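You operate a simulated robot arm through the tools that you are given. There is no shell and no other tool.

The job below is to be done with a simulated two-armed robot. You get a single attempt, and the scene is never put back.

JOB
Shake the M4 mould flat on the shaker, then unclamp it.
Fine: it packs only when clamped; switch off before you unclamp; leave it on the shaker. Set down upright: what you pick out.

The check looks at the end state, three seconds after you hand in, the way a careful person would. Anything else that was tipped, shoved, dropped, spilled or broken makes it a failure.

ROBOT AND FRAMES
Two 7-joint arms with fingered hands on one trunk that stands fixed in place. Base frame: the origin is at the foot of the trunk, x ahead of it, y to its left, z up. Readings come in mm, degrees, newtons and seconds.
The left shoulder is at [61, 182, 1173], the right one opposite. With the tool pointing down near the work surface each hand reaches from about 420 to 820 mm from the base axis, measured 20 degrees to its own side. Payload 3.8 kg a hand.
Tool frame (each hand has its own): the origin (TCP) lies between the finger pads and is the grasp point; the fingertips stand 30 mm ahead of it; z points along the fingers, y is the line along which they close. The gripper opens to 104 mm; its body begins 35 mm behind the TCP. The gripper is a hand of 4 fingers: y runs from the thumb to the fingers, the wrist lies at [-17, -104, -178] in the tool frame, and closing takes about 1.5 s.
Orientation is told as [roll, pitch, yaw] about the base's x, y, z axes, in that order, counted from this pose: with the fingers straight down and the wrist toward the robot, the tool's x, y and z point along [0, 1, 0], [1, 0, 0] and [0, 0, -1] of the base frame.

CONTROLS
- The arms move only by the tool play_rows. It takes "left_rows", "right_rows" or both (then of equal length, played together; a hand with none holds still); each is a list of rows, each a list of 7 numbers: the finger opening in mm, from 0 to 104, then the shift along the base's x, y, z in units of 200 mm (1.0 is 200 mm), then the turn, a rotation vector about the base's x, y, z in units of 90 degrees (1.0 is 90 degrees). In form: [[grip, tx, ty, tz, ax, ay, az], ...]. A call has 1 to 20 rows; each row is the pose to reach, as a shift and turn from the pose commanded when the call began. A call with a number of a shift or a turn outside -1 to 1 is refused whole. A row lasts 0.2 s, in which the tool goes at most 50 mm and 8.6 degrees; a call with a longer step from one row to the next is refused whole, and so is a gripper value outside its range. A pose out of reach is approached as far as the arm can. The call stops where the force on the tool passes 60 N (or 10 N more than at its start, if that is more) or the arm is blocked; 0.2 s more then pass. The fingers move at their own pace (about 72 mm/s each) and stop on an object; they squeeze with about 32 N. The grip force told is the motor's: it shows also when the fingers shut on nothing. Time passes only in rows, and 0.2 s behind the last, so rows that repeat a pose let the fingers close. The reply holds the time, the measured pose of the TCP, the force on the tool along the base axes, the opening and the grip force, in the units named above and with some noise, with the torque about the TCP (base axes, N m) and any sound that the robot's microphone picked up.
- Cameras (640 x 400 px; columns grow to the right, rows downward): "scene" is now at [131.8, -47.4, 1363.5]; the picture's right is [-0.43, -0.91, 0.00], its down [-0.41, 0.19, -0.89] and it looks along [0.81, -0.38, -0.45] (base axes); focal length 220 px, centre (320, 200). "left" rides on the left gripper at [-66, -90, -126] in its tool frame; the picture's right is [-0.78, -0.30, 0.56], its down [0.57, -0.70, 0.42] and it looks along [0.26, 0.65, 0.71] (tool axes); focal length 275 px, centre (320, 200). "right" rides on the right gripper at [66, -90, -126] in its tool frame; the picture's right is [-0.78, 0.30, -0.56], its down [-0.57, -0.70, 0.42] and it looks along [-0.26, 0.65, 0.71] (tool axes); focal length 275 px, centre (320, 200). There is no depth. A picture from a camera that has moved, and an enlarged one, comes with that camera's place and axes in the base frame and with its lens. The place of the scene camera against the robot may be out by one fixed shift of up to 25 mm in any direction.
- grab_frame(camera): a new picture of that camera. No time passes.
- move_column(by): moves the trunk up (or, below 0, down) by that many mm; the arms and the scene camera ride with it, the base frame stays. It gives what a move gives, with no picture.
- preshape(shape, hand): the hand has 4 fingers and takes this shape, open, in about a second: jaw (thumb against the fingers, like two jaws); tri (thumb and two fingers); tip (a fingertip pinch); poke (one finger out to press); point (the index stretched); flat (the hand flat); cup (the hand cupped); fist (a fist). The gripper value then closes the fingers along that shape, each until it touches; the sizes above hold for jaw. It gives what a move gives, with no picture.
- pan_tilt(pan, tilt): turns the head with the scene camera to pan (to the left, within 86 degrees either way) and tilt (down, from -29 to 69), counted from straight ahead of the robot (the tilt from the chest, where the trunk bows). It gives what a move gives.
- enlarge(camera, box): a new picture of the part [left, top, right, bottom] of that camera's present view, enlarged. No time passes.
- job_done(): hands the job in; it is judged then, once.

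Places have to be worked out from the pictures, the camera data and where the tool is seen. Open the grippers and draw the arms clear of the work before you hand the job in, unless the task says otherwise.

The tools are called by a JSON object that holds its "fn" and its "kwargs". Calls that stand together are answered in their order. play_rows: Moves the arms, as the interface text tells. Its arguments: {"type":"object","properties":{"left_rows":{"type":"array","items":{"type":"array","items":{"type":"number"}}},"right_rows":{"type":"array","items":{"type":"array","items":{"type":"number"}}}},"required":[]} The other tools are called the same way: move_column (by) moves the trunk up or down; preshape (shape, hand) gives the hand a shape; pan_tilt (pan, tilt) turns the head that bears the scene camera; grab_frame (camera) takes a picture; enlarge (camera, box) takes an enlarged picture of a part of a camera's view; job_done () hands the job in.

At the start:

```text
time: 0.0
left_position: [496.6, -2.0, 1286.3]
left_orientation: [0.0, 0.0, -0.1]
left_contact_force: [0.0, -0.1, -0.2]
left_moment: [0.03, 0.0, 0.0]
left_width: 103.5
left_finger_force: 0.0
left_shape: jaw
right_position: [423.5, -420.2, 1232.3]
right_orientation: [0.1, -0.1, -0.1]
right_contact_force: [-0.4, -0.1, 0.2]
right_moment: [-0.01, -0.02, 0.01]
right_width: 103.6
right_finger_force: 0.0
right_shape: jaw
trunk travel left (down, up): [-325.0, 431.0]
head pan, tilt (commanded): [-25.2, 26.6]
```

scene: 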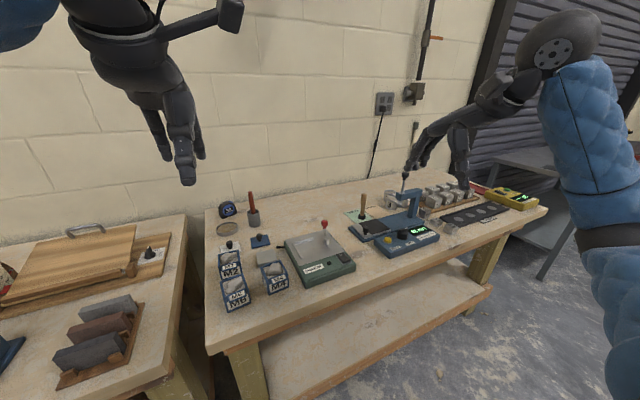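
right: 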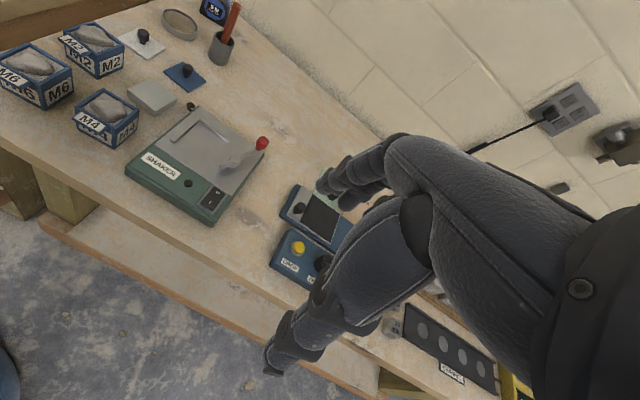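
left: 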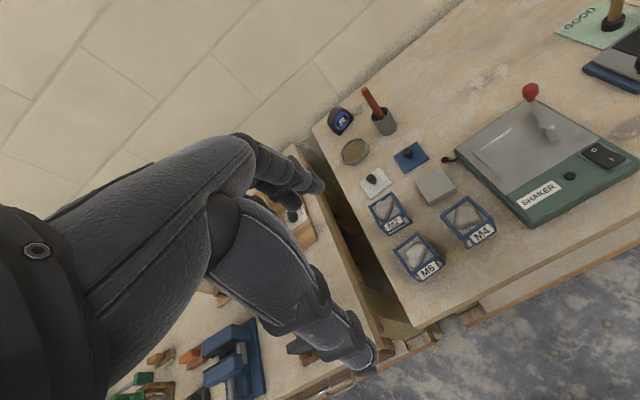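

I'll look closer at the shaker and the moulds first; the scene shows bins labelled M2, M6, M4 and a shaker with a red-knobbed clamp lever and a switch.

{"fn": "enlarge", "kwargs": {"camera": "scene", "box": [200, 180, 380, 320]}}

{"fn": "enlarge", "kwargs": {"camera": "right", "box": [0, 0, 300, 230]}}

{"fn": "enlarge", "kwargs": {"camera": "left", "box": [320, 70, 640, 290]}}

```text
2.86 times, centred on (290, 250) of scene
camera zoom: at [131.8, -47.4, 1363.5], right [-0.43, -0.91, 0.0], down [-0.41, 0.19, -0.89], along [0.81, -0.38, -0.45], focal length 628 px, centre (406, 57)
```

zoom: 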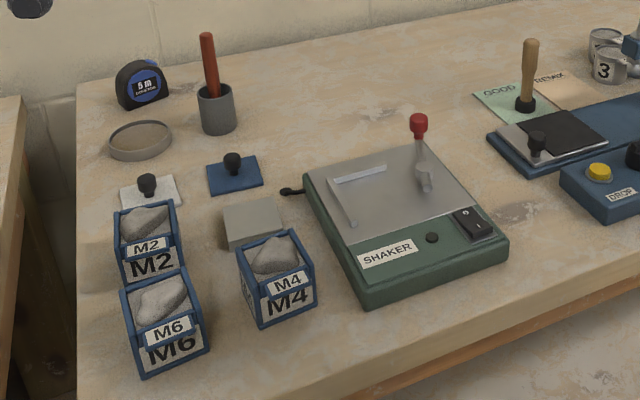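

```text
1.74 times, centred on (150, 115) of right
camera zoom: at [333.5, -355.6, 1356.9], right [0.3, -0.78, 0.56], down [-0.7, -0.57, -0.42], along [0.65, -0.26, -0.71], focal length 479 px, centre (616, 348)
```

zoom: 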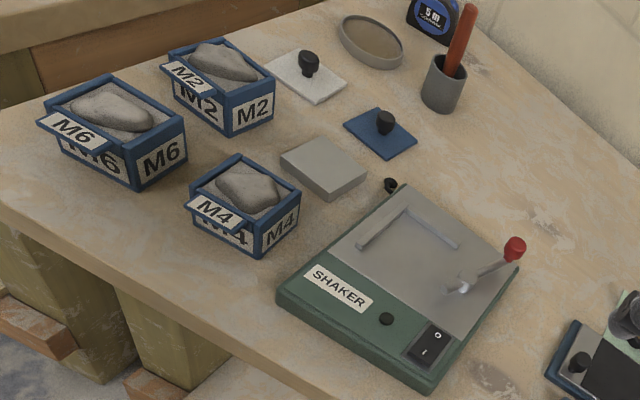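

```text
1.82 times, centred on (480, 180) of left
camera zoom: at [406.4, -67.4, 1413.2], right [-0.3, -0.78, -0.56], down [-0.7, 0.57, -0.42], along [0.65, 0.26, -0.71], focal length 500 px, centre (29, 236)
```

zoom: 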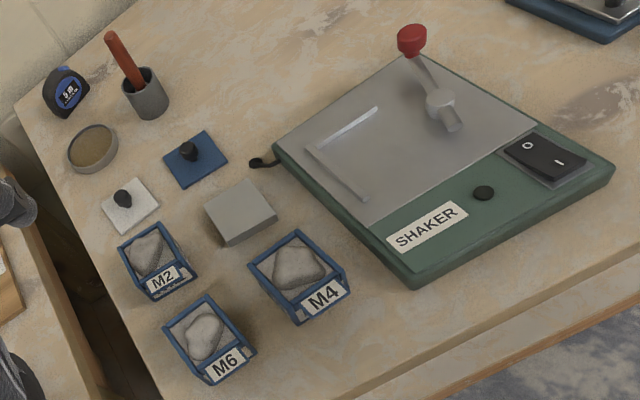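

The first rough triangulation puts M4's rim near (615, -126, 923) and the red lever knob near (748, -342, 937). I'll zoom in on the mould and the shaker to refine these.

{"fn": "enlarge", "kwargs": {"camera": "right", "box": [60, 70, 200, 160]}}

{"fn": "enlarge", "kwargs": {"camera": "right", "box": [120, 90, 280, 230]}}

{"fn": "enlarge", "kwargs": {"camera": "left", "box": [420, 180, 520, 260]}}

{"fn": "enlarge", "kwargs": {"camera": "left", "box": [440, 70, 640, 230]}}

```text
4.44 times, centred on (130, 115) of right
camera zoom: at [333.5, -355.6, 1356.9], right [0.3, -0.78, 0.56], down [-0.7, -0.57, -0.42], along [0.65, -0.26, -0.71], focal length 1224 px, centre (1164, 578)
```

zoom: 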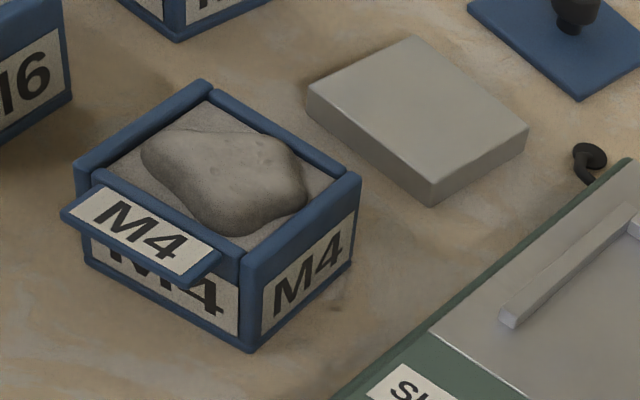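

```text
2.86 times, centred on (200, 160) of right
camera zoom: at [333.5, -355.6, 1356.9], right [0.3, -0.78, 0.56], down [-0.7, -0.57, -0.42], along [0.65, -0.26, -0.71], focal length 786 px, centre (663, 314)
```

zoom: 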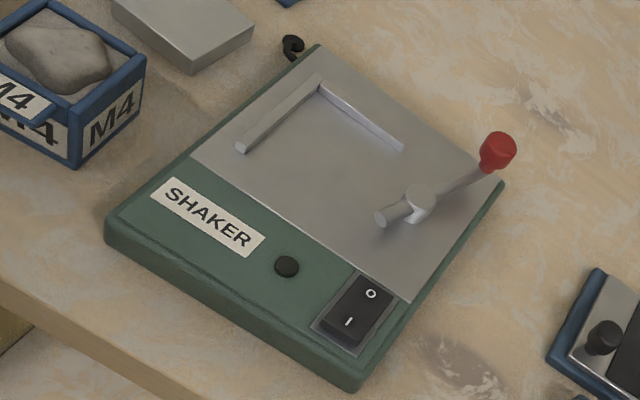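

```text
5.00 times, centred on (470, 220) of left
camera zoom: at [406.4, -67.4, 1413.2], right [-0.3, -0.78, -0.56], down [-0.7, 0.57, -0.42], along [0.65, 0.26, -0.71], focal length 1376 px, centre (-430, 100)
```

zoom: 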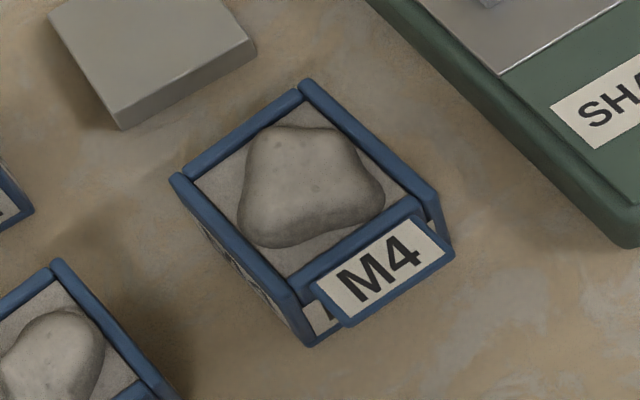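

```text
2.50 times, centred on (540, 150) of left
camera zoom: at [406.4, -67.4, 1413.2], right [-0.3, -0.78, -0.56], down [-0.7, 0.57, -0.42], along [0.65, 0.26, -0.71], focal length 688 px, centre (-230, 325)
```

zoom: 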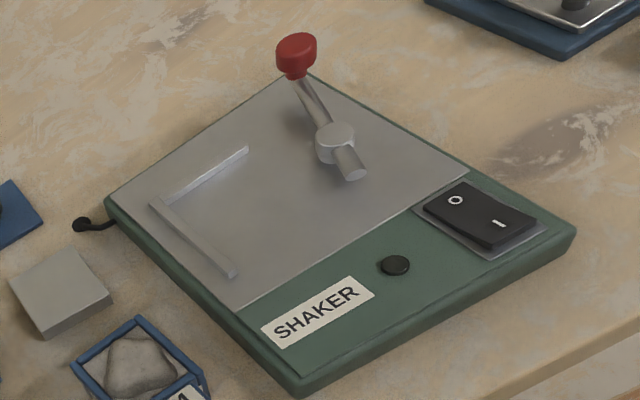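

The shaker is square to the base axes, with an L-shaped stop (corner near (733, -217)) and a lever whose pivot is near (688, -321). I'll zoom in tightly on the lever from all three cameras to understand how it moves.

{"fn": "enlarge", "kwargs": {"camera": "right", "box": [225, 120, 305, 180]}}

{"fn": "enlarge", "kwargs": {"camera": "left", "box": [500, 75, 580, 145]}}

{"fn": "enlarge", "kwargs": {"camera": "scene", "box": [280, 205, 360, 290]}}

```text
6.67 times, centred on (265, 150) of right
camera zoom: at [333.5, -355.6, 1356.9], right [0.3, -0.78, 0.56], down [-0.7, -0.57, -0.42], along [0.65, -0.26, -0.71], focal length 1835 px, centre (687, 533)
```

zoom: 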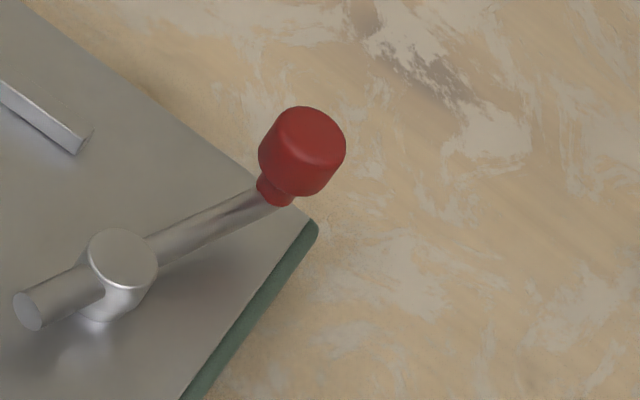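

```text
5.71 times, centred on (540, 110) of left
camera zoom: at [406.4, -67.4, 1413.2], right [-0.3, -0.78, -0.56], down [-0.7, 0.57, -0.42], along [0.65, 0.26, -0.71], focal length 1573 px, centre (-937, 714)
```

zoom: 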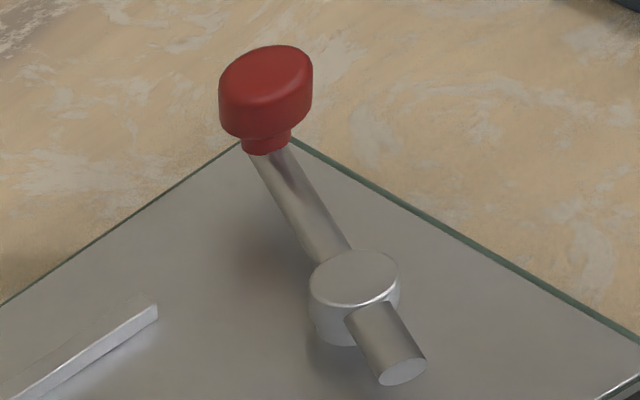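

```text
4.71 times, centred on (320, 248) of scene
camera zoom: at [131.8, -47.4, 1363.5], right [-0.43, -0.91, 0.0], down [-0.41, 0.19, -0.89], along [0.81, -0.38, -0.45], focal length 1035 px, centre (320, -24)
```

zoom: 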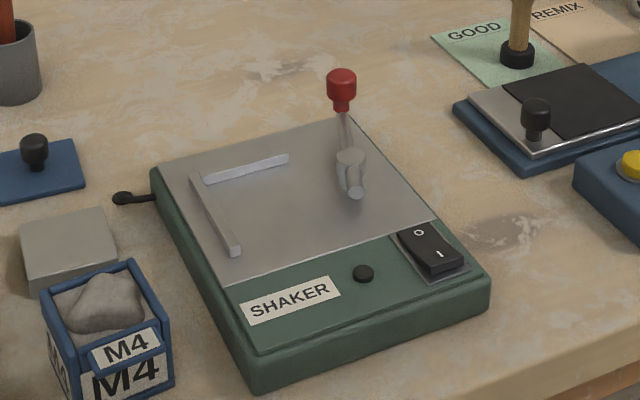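

The lever turns on a vertical post: its short stub should swing toward +y against the mould's side when the red knob is swept from +x toward -y. I'll bring the right hand over for a nearer camera view of the shaker.

{"fn": "play_rows", "kwargs": {"right_rows": [[104, 0.08, 0.1, -0.12, 0, 0, 0], [104, 0.16, 0.2, -0.24, 0, 0, 0], [104, 0.24, 0.3, -0.36, 0, 0, 0], [104, 0.32, 0.4, -0.48, 0, 0, 0], [104, 0.4, 0.5, -0.6, 0, 0, 0], [104, 0.48, 0.6, -0.72, 0, 0, 0], [104, 0.55, 0.7, -0.82, 0, 0, 0], [104, 0.6, 0.8, -0.9, 0, 0, 0]]}}

```text
time: 1.8
left_position: [496.2, -0.7, 1287.2]
left_orientation: [0.0, 0.0, 0.0]
left_contact_force: [-0.1, 1.1, 0.0]
left_moment: [-0.02, 0.02, -0.02]
left_width: 103.7
left_finger_force: 0.0
left_shape: jaw
right_position: [542.8, -260.1, 1048.8]
right_orientation: [0.0, -0.1, -0.1]
right_contact_force: [0.4, -0.1, -0.3]
right_moment: [-0.02, -0.02, 0.01]
right_width: 103.8
right_finger_force: 0.0
right_shape: jaw
trunk travel left (down, up): [-325.0, 431.0]
head pan, tilt (commanded): [-25.2, 26.6]
```

The right hand moved cleanly to (543, -260, 1049). I'll take its camera view plus a scene view to check.

{"fn": "grab_frame", "kwargs": {"camera": "right"}}

{"fn": "grab_frame", "kwargs": {"camera": "scene"}}

{"fn": "grab_frame", "kwargs": {"camera": "left"}}

```text
taken
camera right: at [453.7, -195.5, 1174.8], right [0.3, -0.78, 0.56], down [-0.7, -0.57, -0.42], along [0.65, -0.27, -0.71], focal length 275 px, centre (320, 200)
```

right: 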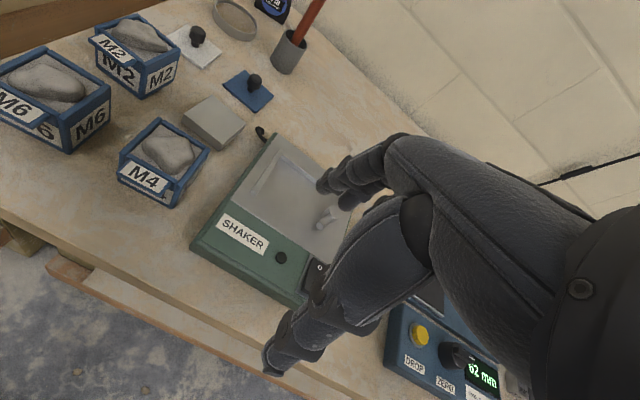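

```text
taken
camera scene: at [132.2, -47.0, 1363.4], right [-0.43, -0.9, 0.0], down [-0.41, 0.19, -0.89], along [0.81, -0.38, -0.45], focal length 220 px, centre (320, 200)
```

scene: 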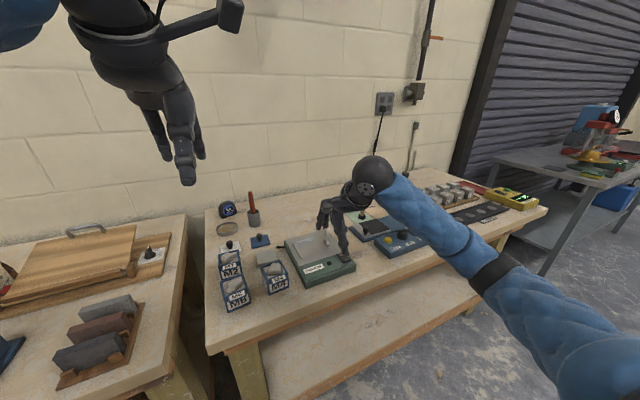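

```text
taken
camera left: at [406.9, -66.9, 1413.1], right [-0.3, -0.78, -0.56], down [-0.7, 0.57, -0.42], along [0.65, 0.26, -0.71], focal length 275 px, centre (320, 200)
```

left: 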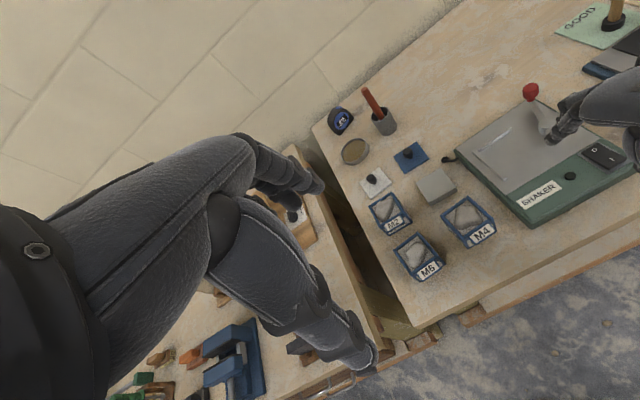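

The right camera now sees M4 at closer range, with a different parallax. I'll zoom on M4 and the shaker's left part.

{"fn": "enlarge", "kwargs": {"camera": "right", "box": [100, 100, 230, 220]}}

{"fn": "enlarge", "kwargs": {"camera": "right", "box": [185, 120, 345, 310]}}

```text
3.33 times, centred on (165, 160) of right
camera zoom: at [453.7, -195.5, 1174.8], right [0.3, -0.78, 0.56], down [-0.7, -0.57, -0.42], along [0.65, -0.27, -0.71], focal length 918 px, centre (837, 333)
```

zoom: 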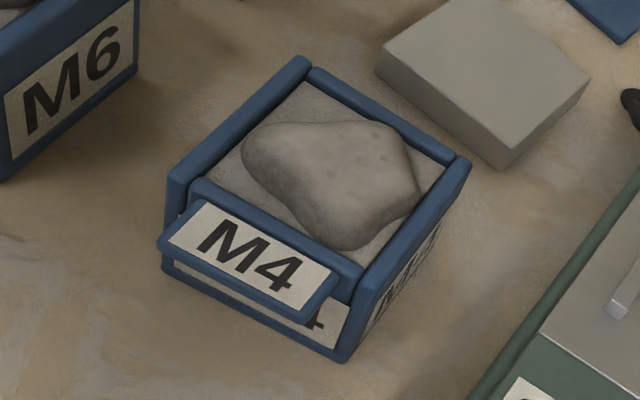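

```text
2.11 times, centred on (265, 215) of right
camera zoom: at [453.7, -195.5, 1174.8], right [0.3, -0.78, 0.56], down [-0.7, -0.57, -0.42], along [0.65, -0.27, -0.71], focal length 580 px, centre (436, 168)
```

zoom: 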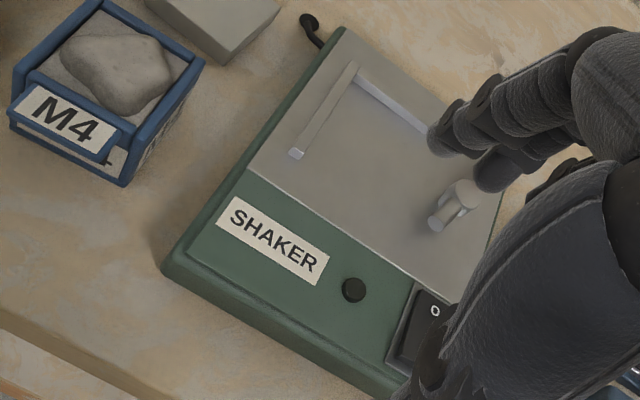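

Refined triangulation (three views agreeing) gives: M4 rim at z≈902, centre ≈(629, -120), about 57 (y) × 60 (x) mm, yawed ~+3.5°; table z≈850; shaker plate z≈883; stop tops ≈889; lever post (695, -323), top 906. I'll turn the right hand +90° (thumb to the right) high above M4 with the fingers partly open.

{"fn": "play_rows", "kwargs": {"right_rows": [[104, 0.035, 0.058, 0.0, 0, 0, 0.083], [104, 0.07, 0.116, 0.0, 0, 0, 0.167], [100, 0.105, 0.175, 0.0, 0, 0, 0.25], [95, 0.14, 0.233, 0.0, 0, 0, 0.333], [90, 0.175, 0.29, 0.0, 0, 0, 0.417], [85, 0.21, 0.35, 0.0, 0, 0, 0.5], [82, 0.245, 0.408, 0.0, 0, 0, 0.583], [82, 0.28, 0.466, 0.0, 0, 0, 0.667], [82, 0.315, 0.525, 0.0, 0, 0, 0.75], [82, 0.35, 0.583, 0.0, 0, 0, 0.833], [82, 0.39, 0.64, 0.0, 0, 0, 0.917], [82, 0.43, 0.69, 0.0, 0, 0, 1.0], [82, 0.43, 0.69, 0.0, 0, 0, 1.0]]}}

```text
time: 4.6
left_position: [498.0, -1.1, 1287.2]
left_orientation: [-0.1, 0.0, -0.1]
left_contact_force: [0.1, -0.9, -0.4]
left_moment: [0.01, -0.03, 0.01]
left_width: 103.4
left_finger_force: 0.1
left_shape: jaw
right_position: [627.2, -122.1, 1052.2]
right_orientation: [0.0, 0.0, 90.1]
right_contact_force: [0.1, 0.2, 0.3]
right_moment: [0.0, -0.01, 0.0]
right_width: 82.1
right_finger_force: 0.1
right_shape: jaw
trunk travel left (down, up): [-325.0, 431.0]
head pan, tilt (commanded): [-25.2, 26.6]
```

The hand is now at (627, -122, 1052) with yaw 90. I'll check the view from all cameras before descending.

{"fn": "grab_frame", "kwargs": {"camera": "right"}}

{"fn": "enlarge", "kwargs": {"camera": "left", "box": [350, 70, 640, 290]}}

{"fn": "enlarge", "kwargs": {"camera": "scene", "box": [190, 160, 400, 320]}}

```text
taken
camera right: at [562.6, -212.9, 1178.3], right [0.78, 0.3, 0.56], down [0.57, -0.7, -0.42], along [0.26, 0.65, -0.71], focal length 275 px, centre (320, 200)
```

right: 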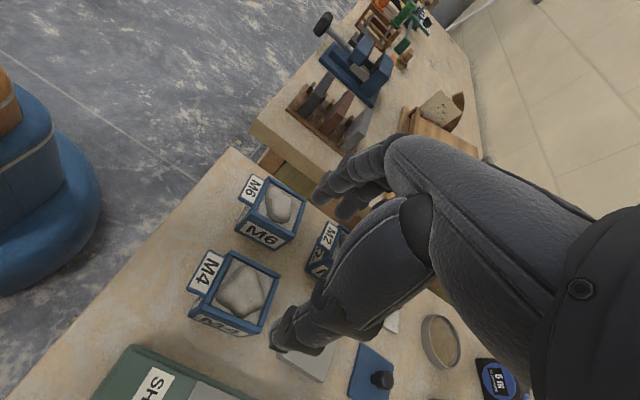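

```text
1.82 times, centred on (495, 180) of left
camera zoom: at [406.4, -67.8, 1413.2], right [-0.3, -0.78, -0.56], down [-0.7, 0.57, -0.42], along [0.65, 0.26, -0.71], focal length 500 px, centre (2, 236)
```

zoom: 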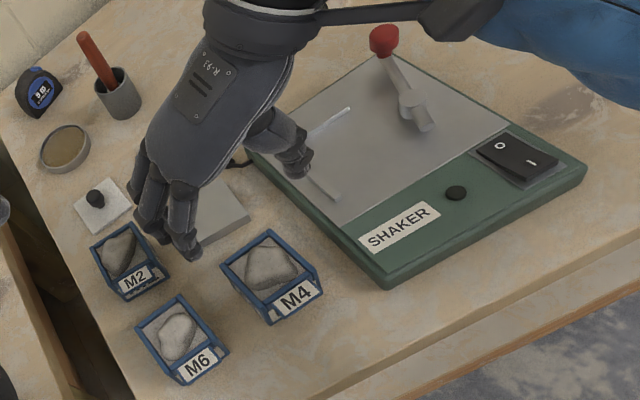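

```text
2.50 times, centred on (295, 240) of scene
camera zoom: at [131.8, -47.9, 1363.5], right [-0.43, -0.9, 0.0], down [-0.41, 0.19, -0.89], along [0.81, -0.38, -0.45], focal length 550 px, centre (382, 100)
```

zoom: 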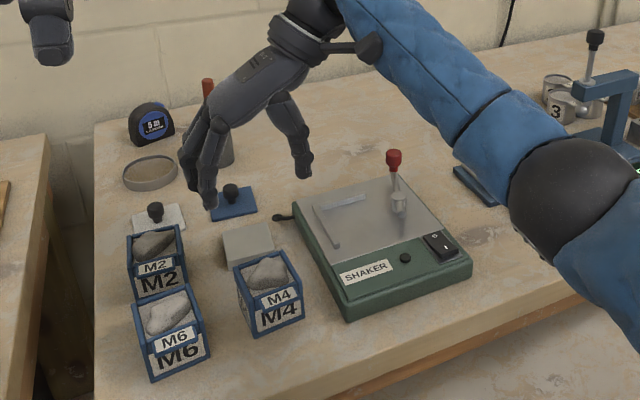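

I'll zoom on M4 in this new view to check its rim centre and yaw once more.

{"fn": "enlarge", "kwargs": {"camera": "right", "box": [170, 170, 330, 350]}}

```text
2.22 times, centred on (250, 260) of right
camera zoom: at [562.6, -212.9, 1178.3], right [0.78, 0.3, 0.56], down [0.57, -0.7, -0.42], along [0.26, 0.65, -0.71], focal length 612 px, centre (476, 67)
```

zoom: 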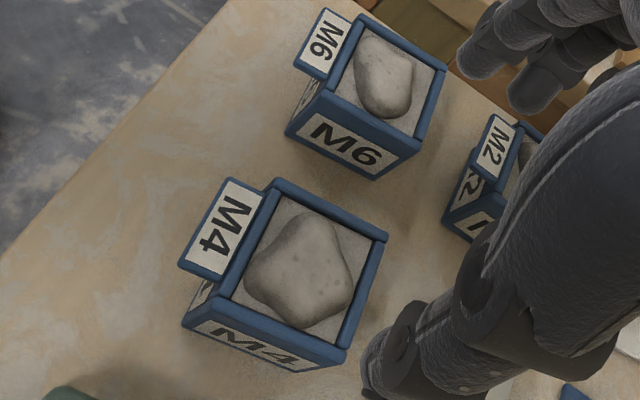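

M4's rim is confirmed at centre (628.5, -120), yaw ≈4°, with a 54 mm gap to M6. I'll descend so the fingertips stand just above the rim and check before straddling it.

{"fn": "play_rows", "kwargs": {"right_rows": [[82, -0.002, 0.004, -0.12, 0, 0, 0.02], [82, -0.004, 0.008, -0.24, 0, 0, 0.044], [82, -0.005, 0.011, -0.36, 0, 0, 0.044], [82, -0.005, 0.011, -0.45, 0, 0, 0.044], [82, -0.005, 0.011, -0.53, 0, 0, 0.044], [82, -0.005, 0.011, -0.53, 0, 0, 0.044]]}}

{"fn": "enlarge", "kwargs": {"camera": "left", "box": [370, 120, 530, 280]}}

{"fn": "enlarge", "kwargs": {"camera": "right", "box": [170, 150, 420, 400]}}

{"fn": "enlarge", "kwargs": {"camera": "scene", "box": [210, 200, 330, 320]}}

```text
time: 6.0
left_position: [495.8, -1.1, 1287.2]
left_orientation: [0.0, 0.0, -0.1]
left_contact_force: [0.3, 0.0, -0.7]
left_moment: [0.01, -0.01, -0.02]
left_width: 103.7
left_finger_force: 0.1
left_shape: jaw
right_position: [628.8, -118.9, 946.1]
right_orientation: [0.0, 0.0, 94.0]
right_contact_force: [0.2, 0.0, 0.0]
right_moment: [-0.01, 0.02, -0.02]
right_width: 82.1
right_finger_force: 0.0
right_shape: jaw
trunk travel left (down, up): [-325.0, 431.0]
head pan, tilt (commanded): [-25.2, 26.6]
```

```text
2.50 times, centred on (450, 200) of left
camera zoom: at [406.4, -67.2, 1413.3], right [-0.3, -0.78, -0.56], down [-0.7, 0.57, -0.42], along [0.65, 0.26, -0.71], focal length 688 px, centre (-5, 200)
```

zoom: 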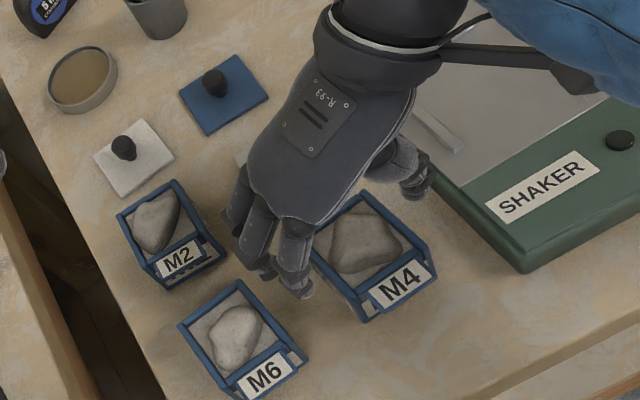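

```text
1.60 times, centred on (295, 275) of right
camera zoom: at [568.5, -214.2, 1071.1], right [0.75, 0.35, 0.56], down [0.62, -0.66, -0.42], along [0.22, 0.67, -0.71], focal length 440 px, centre (360, 80)
```

zoom: 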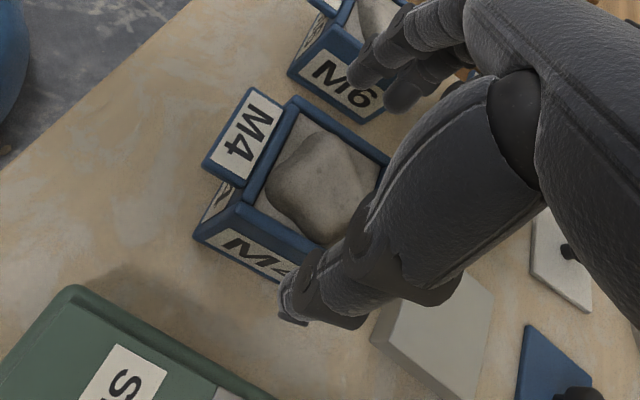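

```text
3.33 times, centred on (270, 260) of scene
camera zoom: at [131.8, -47.3, 1363.5], right [-0.43, -0.91, 0.0], down [-0.41, 0.19, -0.89], along [0.81, -0.38, -0.45], focal length 733 px, centre (487, 0)
```

zoom: 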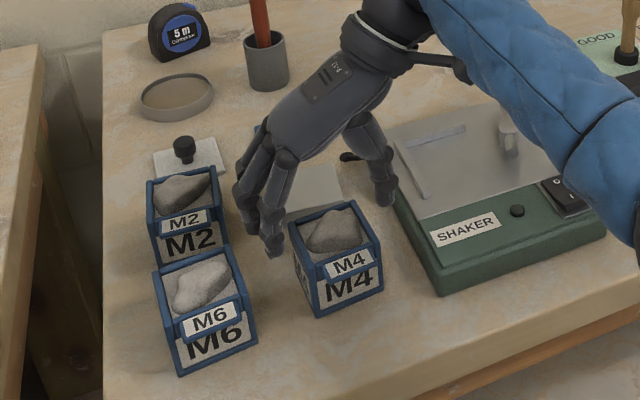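

The thumb and fingers straddle M4 with clearance on both sides and away from M6. I'll descend to TCP z≈907, about 25 mm finger overlap below the rim, still open.

{"fn": "play_rows", "kwargs": {"right_rows": [[82, 0, 0, -0.06, 0, 0, 0], [82, 0, 0, -0.12, 0, 0, 0], [82, 0, 0, -0.16, 0, 0, 0], [82, 0, 0, -0.195, 0, 0, 0], [82, 0, 0, -0.195, 0, 0, 0]]}}

{"fn": "enlarge", "kwargs": {"camera": "left", "box": [400, 140, 520, 260]}}

{"fn": "enlarge", "kwargs": {"camera": "right", "box": [170, 150, 420, 400]}}

{"fn": "enlarge", "kwargs": {"camera": "scene", "box": [220, 220, 320, 310]}}

```text
time: 7.2
left_position: [496.9, -0.3, 1288.4]
left_orientation: [0.1, 0.0, 0.0]
left_contact_force: [1.1, -0.1, -0.1]
left_moment: [-0.03, -0.03, 0.02]
left_width: 103.4
left_finger_force: 0.0
left_shape: jaw
right_position: [627.1, -119.7, 906.1]
right_orientation: [0.0, 0.0, 94.0]
right_contact_force: [-0.1, 0.0, -0.1]
right_moment: [0.03, -0.01, 0.02]
right_width: 82.4
right_finger_force: 0.0
right_shape: jaw
trunk travel left (down, up): [-325.0, 431.0]
head pan, tilt (commanded): [-25.2, 26.6]
```

```text
3.33 times, centred on (460, 200) of left
camera zoom: at [406.5, -67.3, 1413.2], right [-0.3, -0.78, -0.56], down [-0.7, 0.57, -0.42], along [0.65, 0.26, -0.71], focal length 918 px, centre (-147, 200)
```

zoom: 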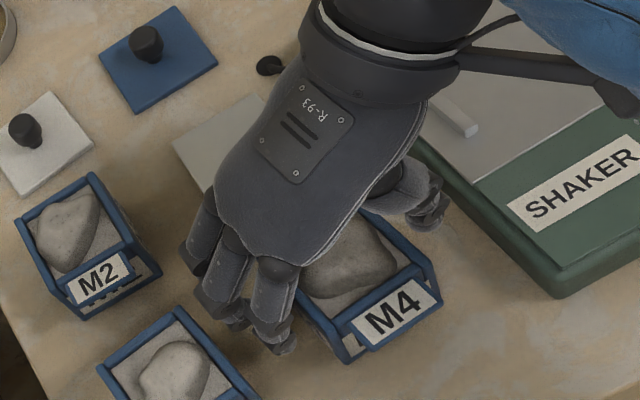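

```text
1.60 times, centred on (295, 275) of right
camera zoom: at [568.4, -214.9, 1031.3], right [0.75, 0.35, 0.56], down [0.62, -0.66, -0.42], along [0.22, 0.67, -0.71], focal length 440 px, centre (360, 80)
```

zoom: 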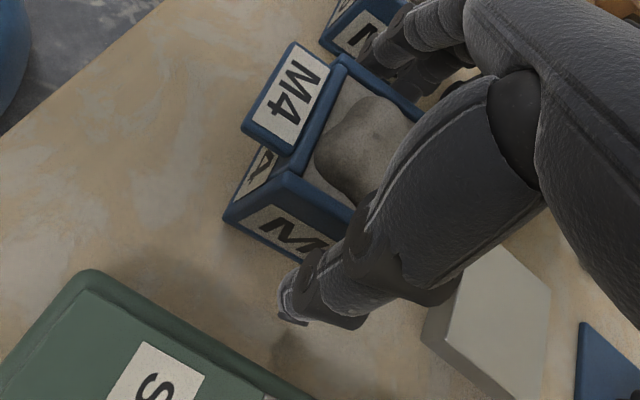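

```text
4.44 times, centred on (270, 265) of scene
camera zoom: at [131.9, -47.3, 1363.5], right [-0.43, -0.91, 0.0], down [-0.41, 0.19, -0.89], along [0.81, -0.38, -0.45], focal length 978 px, centre (542, -89)
```

zoom: 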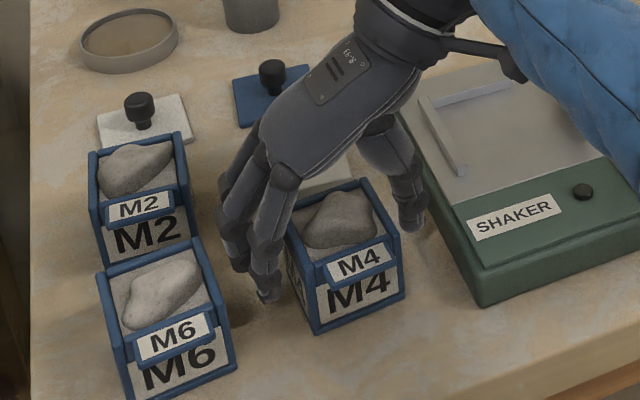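

The fingers straddle the mould freely with no contact. I'll close on it now.

{"fn": "play_rows", "kwargs": {"right_rows": [[70, 0, 0, 0, 0, 0, 0], [60, 0, 0, 0, 0, 0, 0], [50, 0, 0, 0, 0, 0, 0], [40, 0, 0, 0, 0, 0, 0], [40, 0, 0, 0, 0, 0, 0], [40, 0, 0, 0, 0, 0, 0], [40, 0, 0, 0, 0, 0, 0]]}}

{"fn": "enlarge", "kwargs": {"camera": "left", "box": [400, 140, 520, 260]}}

{"fn": "enlarge", "kwargs": {"camera": "right", "box": [170, 150, 420, 400]}}

{"fn": "enlarge", "kwargs": {"camera": "scene", "box": [220, 220, 320, 310]}}

```text
time: 8.8
left_position: [496.8, -2.2, 1286.5]
left_orientation: [0.1, -0.1, 0.1]
left_contact_force: [0.4, 0.1, -0.8]
left_moment: [0.02, 0.01, 0.01]
left_width: 103.7
left_finger_force: 0.1
left_shape: jaw
right_position: [626.2, -120.4, 906.2]
right_orientation: [0.0, -0.1, 94.0]
right_contact_force: [0.6, 0.3, -0.7]
right_moment: [0.02, 0.01, 0.04]
right_width: 55.9
right_finger_force: 31.9
right_shape: jaw
trunk travel left (down, up): [-325.0, 431.0]
head pan, tilt (commanded): [-25.2, 26.6]
```

```text
3.33 times, centred on (460, 200) of left
camera zoom: at [406.7, -67.3, 1413.1], right [-0.3, -0.78, -0.56], down [-0.7, 0.57, -0.42], along [0.65, 0.26, -0.71], focal length 918 px, centre (-147, 200)
```

zoom: 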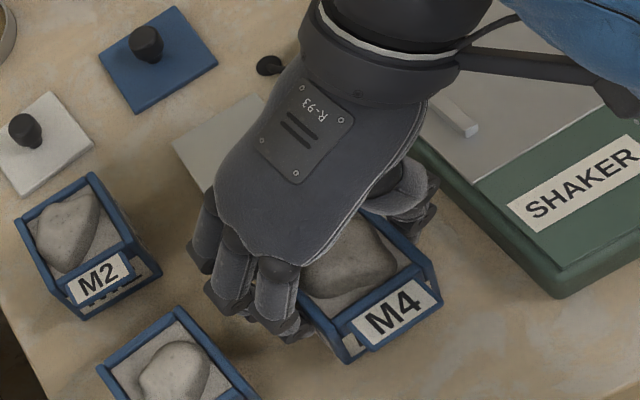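

```text
1.60 times, centred on (295, 275) of right
camera zoom: at [568.5, -215.0, 1031.2], right [0.75, 0.35, 0.56], down [0.62, -0.66, -0.42], along [0.22, 0.67, -0.71], focal length 440 px, centre (360, 80)
```

zoom: 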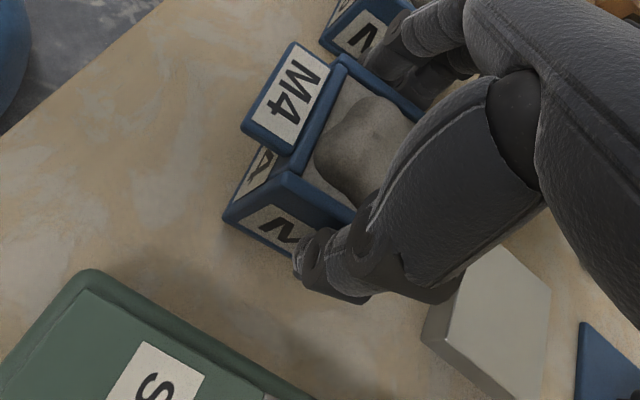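

```text
4.44 times, centred on (270, 265) of scene
camera zoom: at [132.0, -47.4, 1363.4], right [-0.43, -0.91, 0.0], down [-0.41, 0.19, -0.89], along [0.81, -0.38, -0.45], focal length 978 px, centre (542, -89)
```

zoom: 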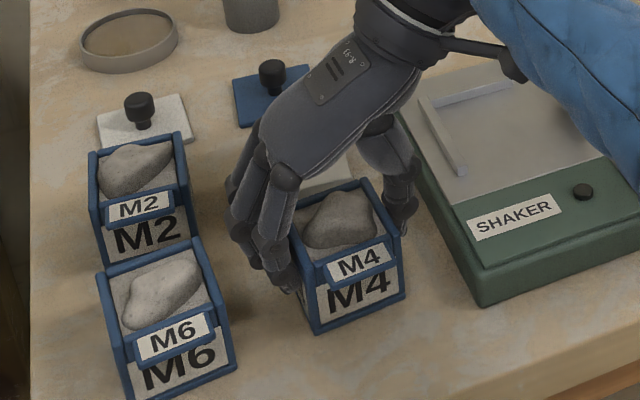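

The grip reads 32 N at 56 mm width and the mould hasn't shifted. I'll lift it straight up 60 mm slowly.

{"fn": "play_rows", "kwargs": {"right_rows": [[40, 0, 0, 0.03, 0, 0, 0], [40, 0, 0, 0.06, 0, 0, 0], [40, 0, 0, 0.1, 0, 0, 0], [40, 0, 0, 0.15, 0, 0, 0], [40, 0, 0, 0.2, 0, 0, 0], [40, 0, 0, 0.25, 0, 0, 0], [40, 0, 0, 0.3, 0, 0, 0], [40, 0, 0, 0.3, 0, 0, 0]]}}

{"fn": "enlarge", "kwargs": {"camera": "left", "box": [400, 140, 560, 260]}}

{"fn": "enlarge", "kwargs": {"camera": "right", "box": [170, 150, 420, 400]}}

{"fn": "enlarge", "kwargs": {"camera": "scene", "box": [220, 200, 360, 310]}}

```text
time: 10.6
left_position: [497.7, -2.0, 1287.6]
left_orientation: [0.0, 0.0, -0.1]
left_contact_force: [-0.5, -0.7, 0.7]
left_moment: [0.01, -0.05, 0.0]
left_width: 103.1
left_finger_force: 0.0
left_shape: jaw
right_position: [628.7, -119.3, 965.7]
right_orientation: [0.0, 0.0, 93.9]
right_contact_force: [-0.2, 0.0, -3.2]
right_moment: [0.02, -0.01, 0.02]
right_width: 55.6
right_finger_force: 32.0
right_shape: jaw
trunk travel left (down, up): [-325.0, 431.0]
head pan, tilt (commanded): [-25.2, 26.6]
```

```text
3.33 times, centred on (480, 200) of left
camera zoom: at [407.0, -67.4, 1413.0], right [-0.3, -0.78, -0.56], down [-0.7, 0.57, -0.42], along [0.65, 0.26, -0.71], focal length 918 px, centre (-213, 200)
```

zoom: 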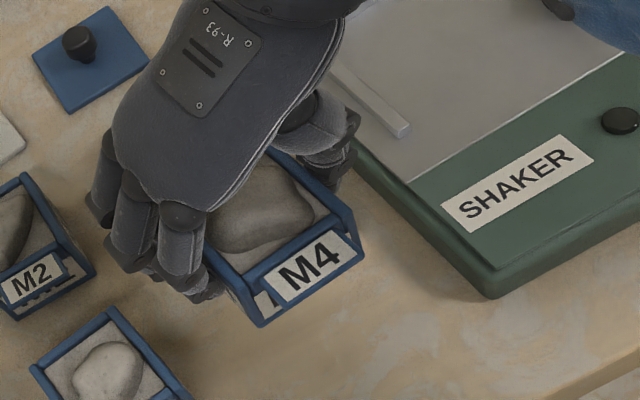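

```text
1.60 times, centred on (295, 275) of right
camera zoom: at [569.4, -215.9, 1091.6], right [0.75, 0.35, 0.56], down [0.62, -0.66, -0.42], along [0.22, 0.67, -0.71], focal length 440 px, centre (360, 80)
```

zoom: 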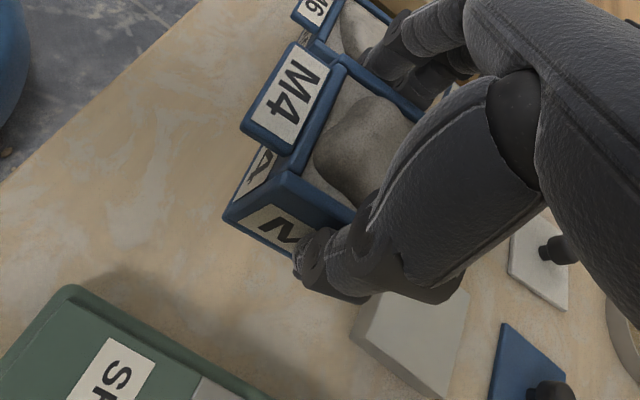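

```text
3.64 times, centred on (290, 255) of scene
camera zoom: at [132.4, -47.4, 1363.4], right [-0.43, -0.91, 0.0], down [-0.41, 0.19, -0.89], along [0.81, -0.38, -0.45], focal length 800 px, centre (429, 0)
```

zoom: 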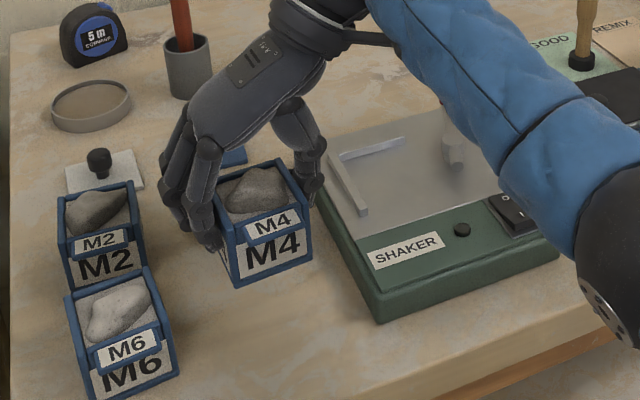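

M4 is held level (about 3.2 N of weight) and kept its pose in the hand. I'll carry it at this height to above the shaker plate, untwisting by 4°.

{"fn": "play_rows", "kwargs": {"right_rows": [[40, 0.02, -0.06, 0.02, 0, 0, 0], [40, 0.06, -0.14, 0.04, 0, 0, -0.01], [40, 0.1, -0.22, 0.05, 0, 0, -0.02], [40, 0.14, -0.3, 0.05, 0, 0, -0.03], [40, 0.18, -0.38, 0.05, 0, 0, -0.044], [40, 0.22, -0.46, 0.05, 0, 0, -0.044], [40, 0.26, -0.54, 0.05, 0, 0, -0.044], [40, 0.29, -0.62, 0.05, 0, 0, -0.044], [40, 0.31, -0.68, 0.05, 0, 0, -0.044], [40, 0.31, -0.7, 0.05, 0, 0, -0.044], [40, 0.31, -0.7, 0.05, 0, 0, -0.044]]}}

{"fn": "enlarge", "kwargs": {"camera": "left", "box": [440, 70, 640, 230]}}

{"fn": "grab_frame", "kwargs": {"camera": "right"}}

{"fn": "grab_frame", "kwargs": {"camera": "scene"}}

```text
time: 13.0
left_position: [497.4, -1.1, 1286.9]
left_orientation: [-0.1, 0.0, 0.0]
left_contact_force: [-0.2, 0.7, 0.0]
left_moment: [-0.01, 0.01, -0.02]
left_width: 103.5
left_finger_force: 0.1
left_shape: jaw
right_position: [657.4, -252.2, 974.8]
right_orientation: [0.1, 0.0, 90.1]
right_contact_force: [0.7, -0.2, -3.7]
right_moment: [0.02, -0.01, -0.01]
right_width: 55.7
right_finger_force: 31.3
right_shape: jaw
right hand out of reach, approached as far as the arm can: row 6, 7, 8, 9, 10, 11
trunk travel left (down, up): [-325.0, 431.0]
head pan, tilt (commanded): [-25.2, 26.6]
```

```text
2.50 times, centred on (540, 150) of left
camera zoom: at [407.0, -67.4, 1413.0], right [-0.3, -0.78, -0.56], down [-0.7, 0.57, -0.42], along [0.65, 0.26, -0.71], focal length 688 px, centre (-230, 325)
```

zoom: 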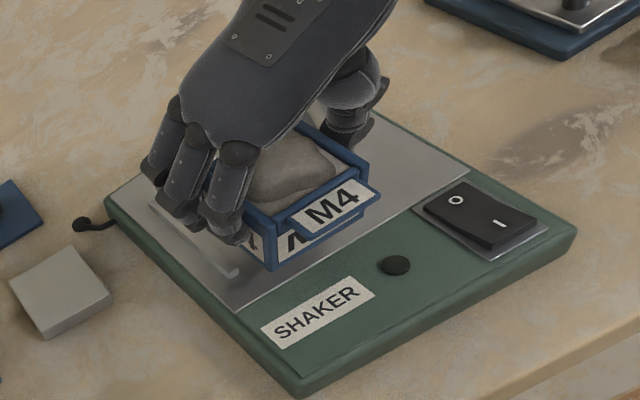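

```text
taken
camera right: at [593.2, -343.7, 1100.3], right [0.78, 0.3, 0.56], down [0.57, -0.7, -0.42], along [0.26, 0.65, -0.71], focal length 275 px, centre (320, 200)
```

right: 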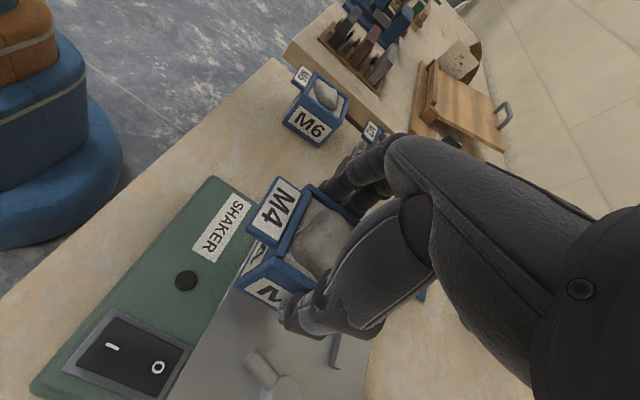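

```text
taken
camera scene: at [132.4, -47.4, 1363.4], right [-0.43, -0.9, 0.0], down [-0.41, 0.19, -0.89], along [0.81, -0.38, -0.45], focal length 220 px, centre (320, 200)
```

scene: 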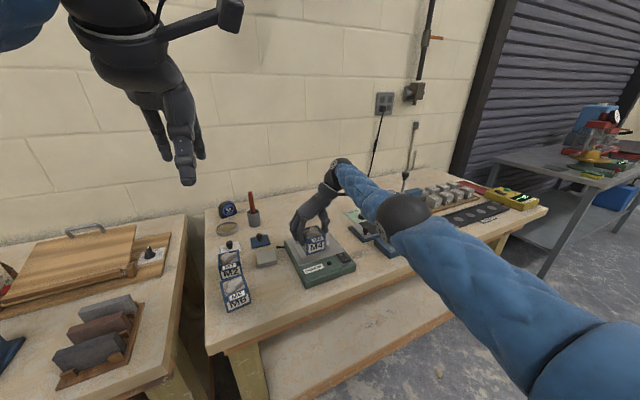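

With the hand turned 90° the wrist lies too far out: the arm stopped at x≈657, short of the ≈702 needed. Turning the hand back to yaw 0 brings the wrist toward the robot (and keeps thumb and fingers clear of the lever), so I'll rotate the held mould -90° in the air, which puts its side label to the front.

{"fn": "play_rows", "kwargs": {"right_rows": [[40, -0.1, 0.03, 0.05, 0, 0, -0.07], [40, -0.1, 0.03, 0.07, 0, 0, -0.14], [40, -0.1, 0.03, 0.07, 0, 0, -0.21], [40, -0.1, 0.03, 0.07, 0, 0, -0.28], [40, -0.1, 0.03, 0.07, 0, 0, -0.35], [40, -0.1, 0.03, 0.07, 0, 0, -0.42], [40, -0.1, 0.03, 0.07, 0, 0, -0.49], [40, -0.1, 0.03, 0.07, 0, 0, -0.56], [40, -0.1, 0.03, 0.07, 0, 0, -0.63], [40, -0.08, 0.03, 0.07, 0, 0, -0.7], [40, -0.06, 0.03, 0.07, 0, 0, -0.77], [40, -0.04, 0.03, 0.07, 0, 0, -0.84], [40, -0.02, 0.03, 0.07, 0, 0, -0.92], [40, 0, 0.03, 0.07, 0, 0, -1.0], [40, 0, 0.03, 0.07, 0, 0, -1.0]]}}

{"fn": "enlarge", "kwargs": {"camera": "left", "box": [440, 70, 640, 230]}}

{"fn": "grab_frame", "kwargs": {"camera": "right"}}

{"fn": "grab_frame", "kwargs": {"camera": "scene"}}

```text
time: 16.2
left_position: [497.4, -2.2, 1288.0]
left_orientation: [0.0, 0.0, 0.0]
left_contact_force: [0.1, 0.2, 0.3]
left_moment: [0.01, 0.01, 0.02]
left_width: 103.6
left_finger_force: 0.1
left_shape: jaw
right_position: [660.6, -247.0, 988.3]
right_orientation: [0.1, 0.2, 0.0]
right_contact_force: [-0.2, 0.3, -4.2]
right_moment: [-0.01, -0.02, 0.01]
right_width: 55.6
right_finger_force: 32.0
right_shape: jaw
trunk travel left (down, up): [-325.0, 431.0]
head pan, tilt (commanded): [-25.2, 26.6]
```

```text
2.50 times, centred on (540, 150) of left
camera zoom: at [406.8, -67.7, 1413.1], right [-0.3, -0.78, -0.56], down [-0.7, 0.57, -0.42], along [0.65, 0.26, -0.71], focal length 688 px, centre (-230, 325)
```

zoom: 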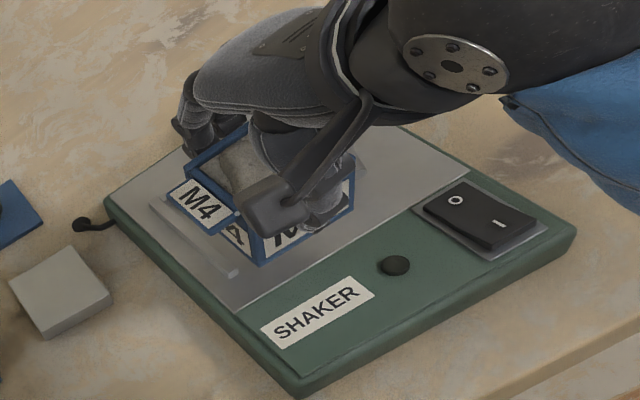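

```text
taken
camera right: at [571.2, -181.9, 1113.3], right [0.3, -0.78, 0.56], down [-0.7, -0.57, -0.42], along [0.65, -0.27, -0.71], focal length 275 px, centre (320, 200)
```

right: 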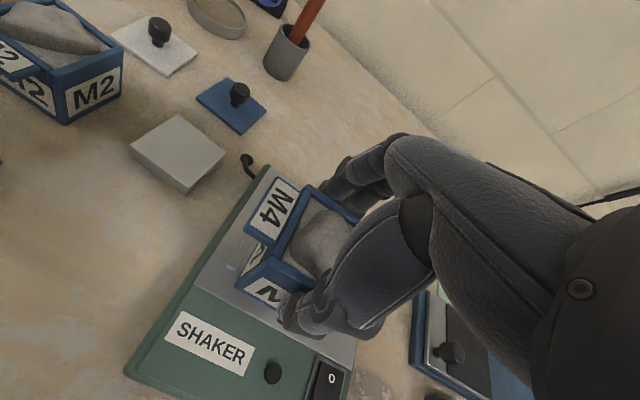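

```text
taken
camera scene: at [132.2, -47.7, 1363.4], right [-0.43, -0.9, 0.0], down [-0.41, 0.19, -0.89], along [0.81, -0.38, -0.45], focal length 220 px, centre (320, 200)
```

scene: 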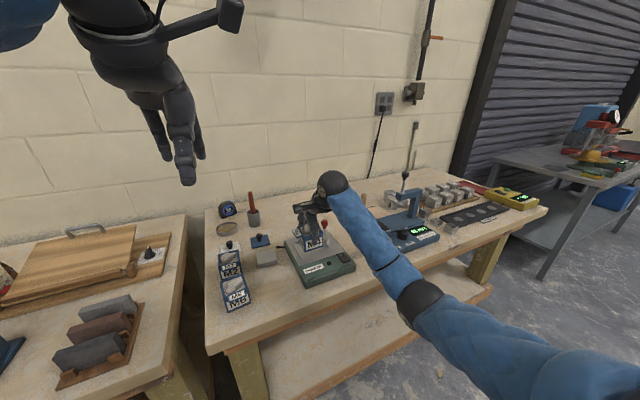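

The hand is now at yaw 0 at (661, -248, 987) and the mould still sits level. I'll zoom to check its alignment with the stop before setting it down.

{"fn": "enlarge", "kwargs": {"camera": "right", "box": [160, 150, 400, 350]}}

{"fn": "enlarge", "kwargs": {"camera": "scene", "box": [270, 190, 370, 290]}}

{"fn": "enlarge", "kwargs": {"camera": "left", "box": [470, 90, 590, 190]}}

```text
2.00 times, centred on (280, 250) of right
camera zoom: at [571.2, -181.9, 1113.3], right [0.3, -0.78, 0.56], down [-0.7, -0.57, -0.42], along [0.65, -0.27, -0.71], focal length 551 px, centre (400, 100)
```

zoom: 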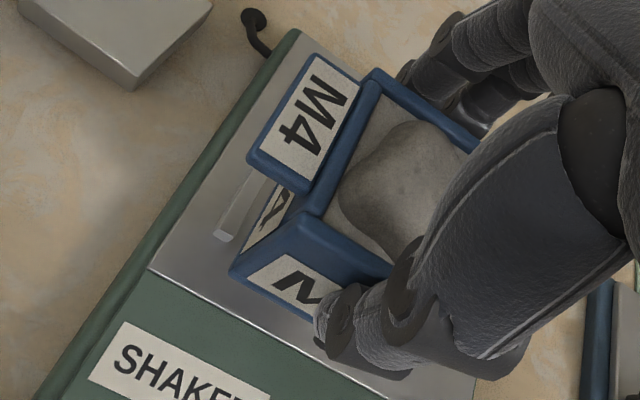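

```text
4.00 times, centred on (320, 240) of scene
camera zoom: at [132.2, -47.7, 1363.4], right [-0.43, -0.9, 0.0], down [-0.41, 0.19, -0.89], along [0.81, -0.38, -0.45], focal length 880 px, centre (320, 40)
```

zoom: 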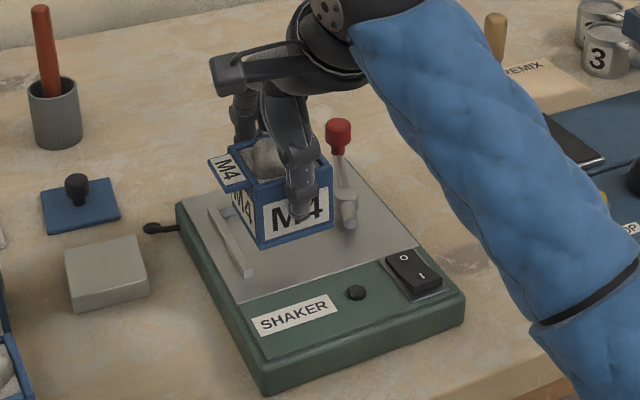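

```text
4.00 times, centred on (530, 140) of left
camera zoom: at [406.8, -67.7, 1413.1], right [-0.3, -0.78, -0.56], down [-0.7, 0.57, -0.42], along [0.65, 0.26, -0.71], focal length 1101 px, centre (-520, 440)
```

zoom: 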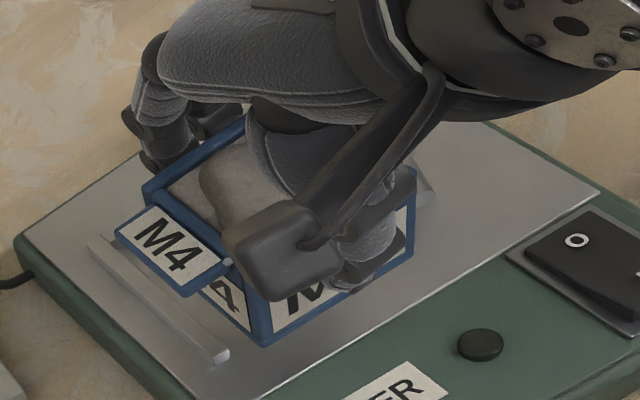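

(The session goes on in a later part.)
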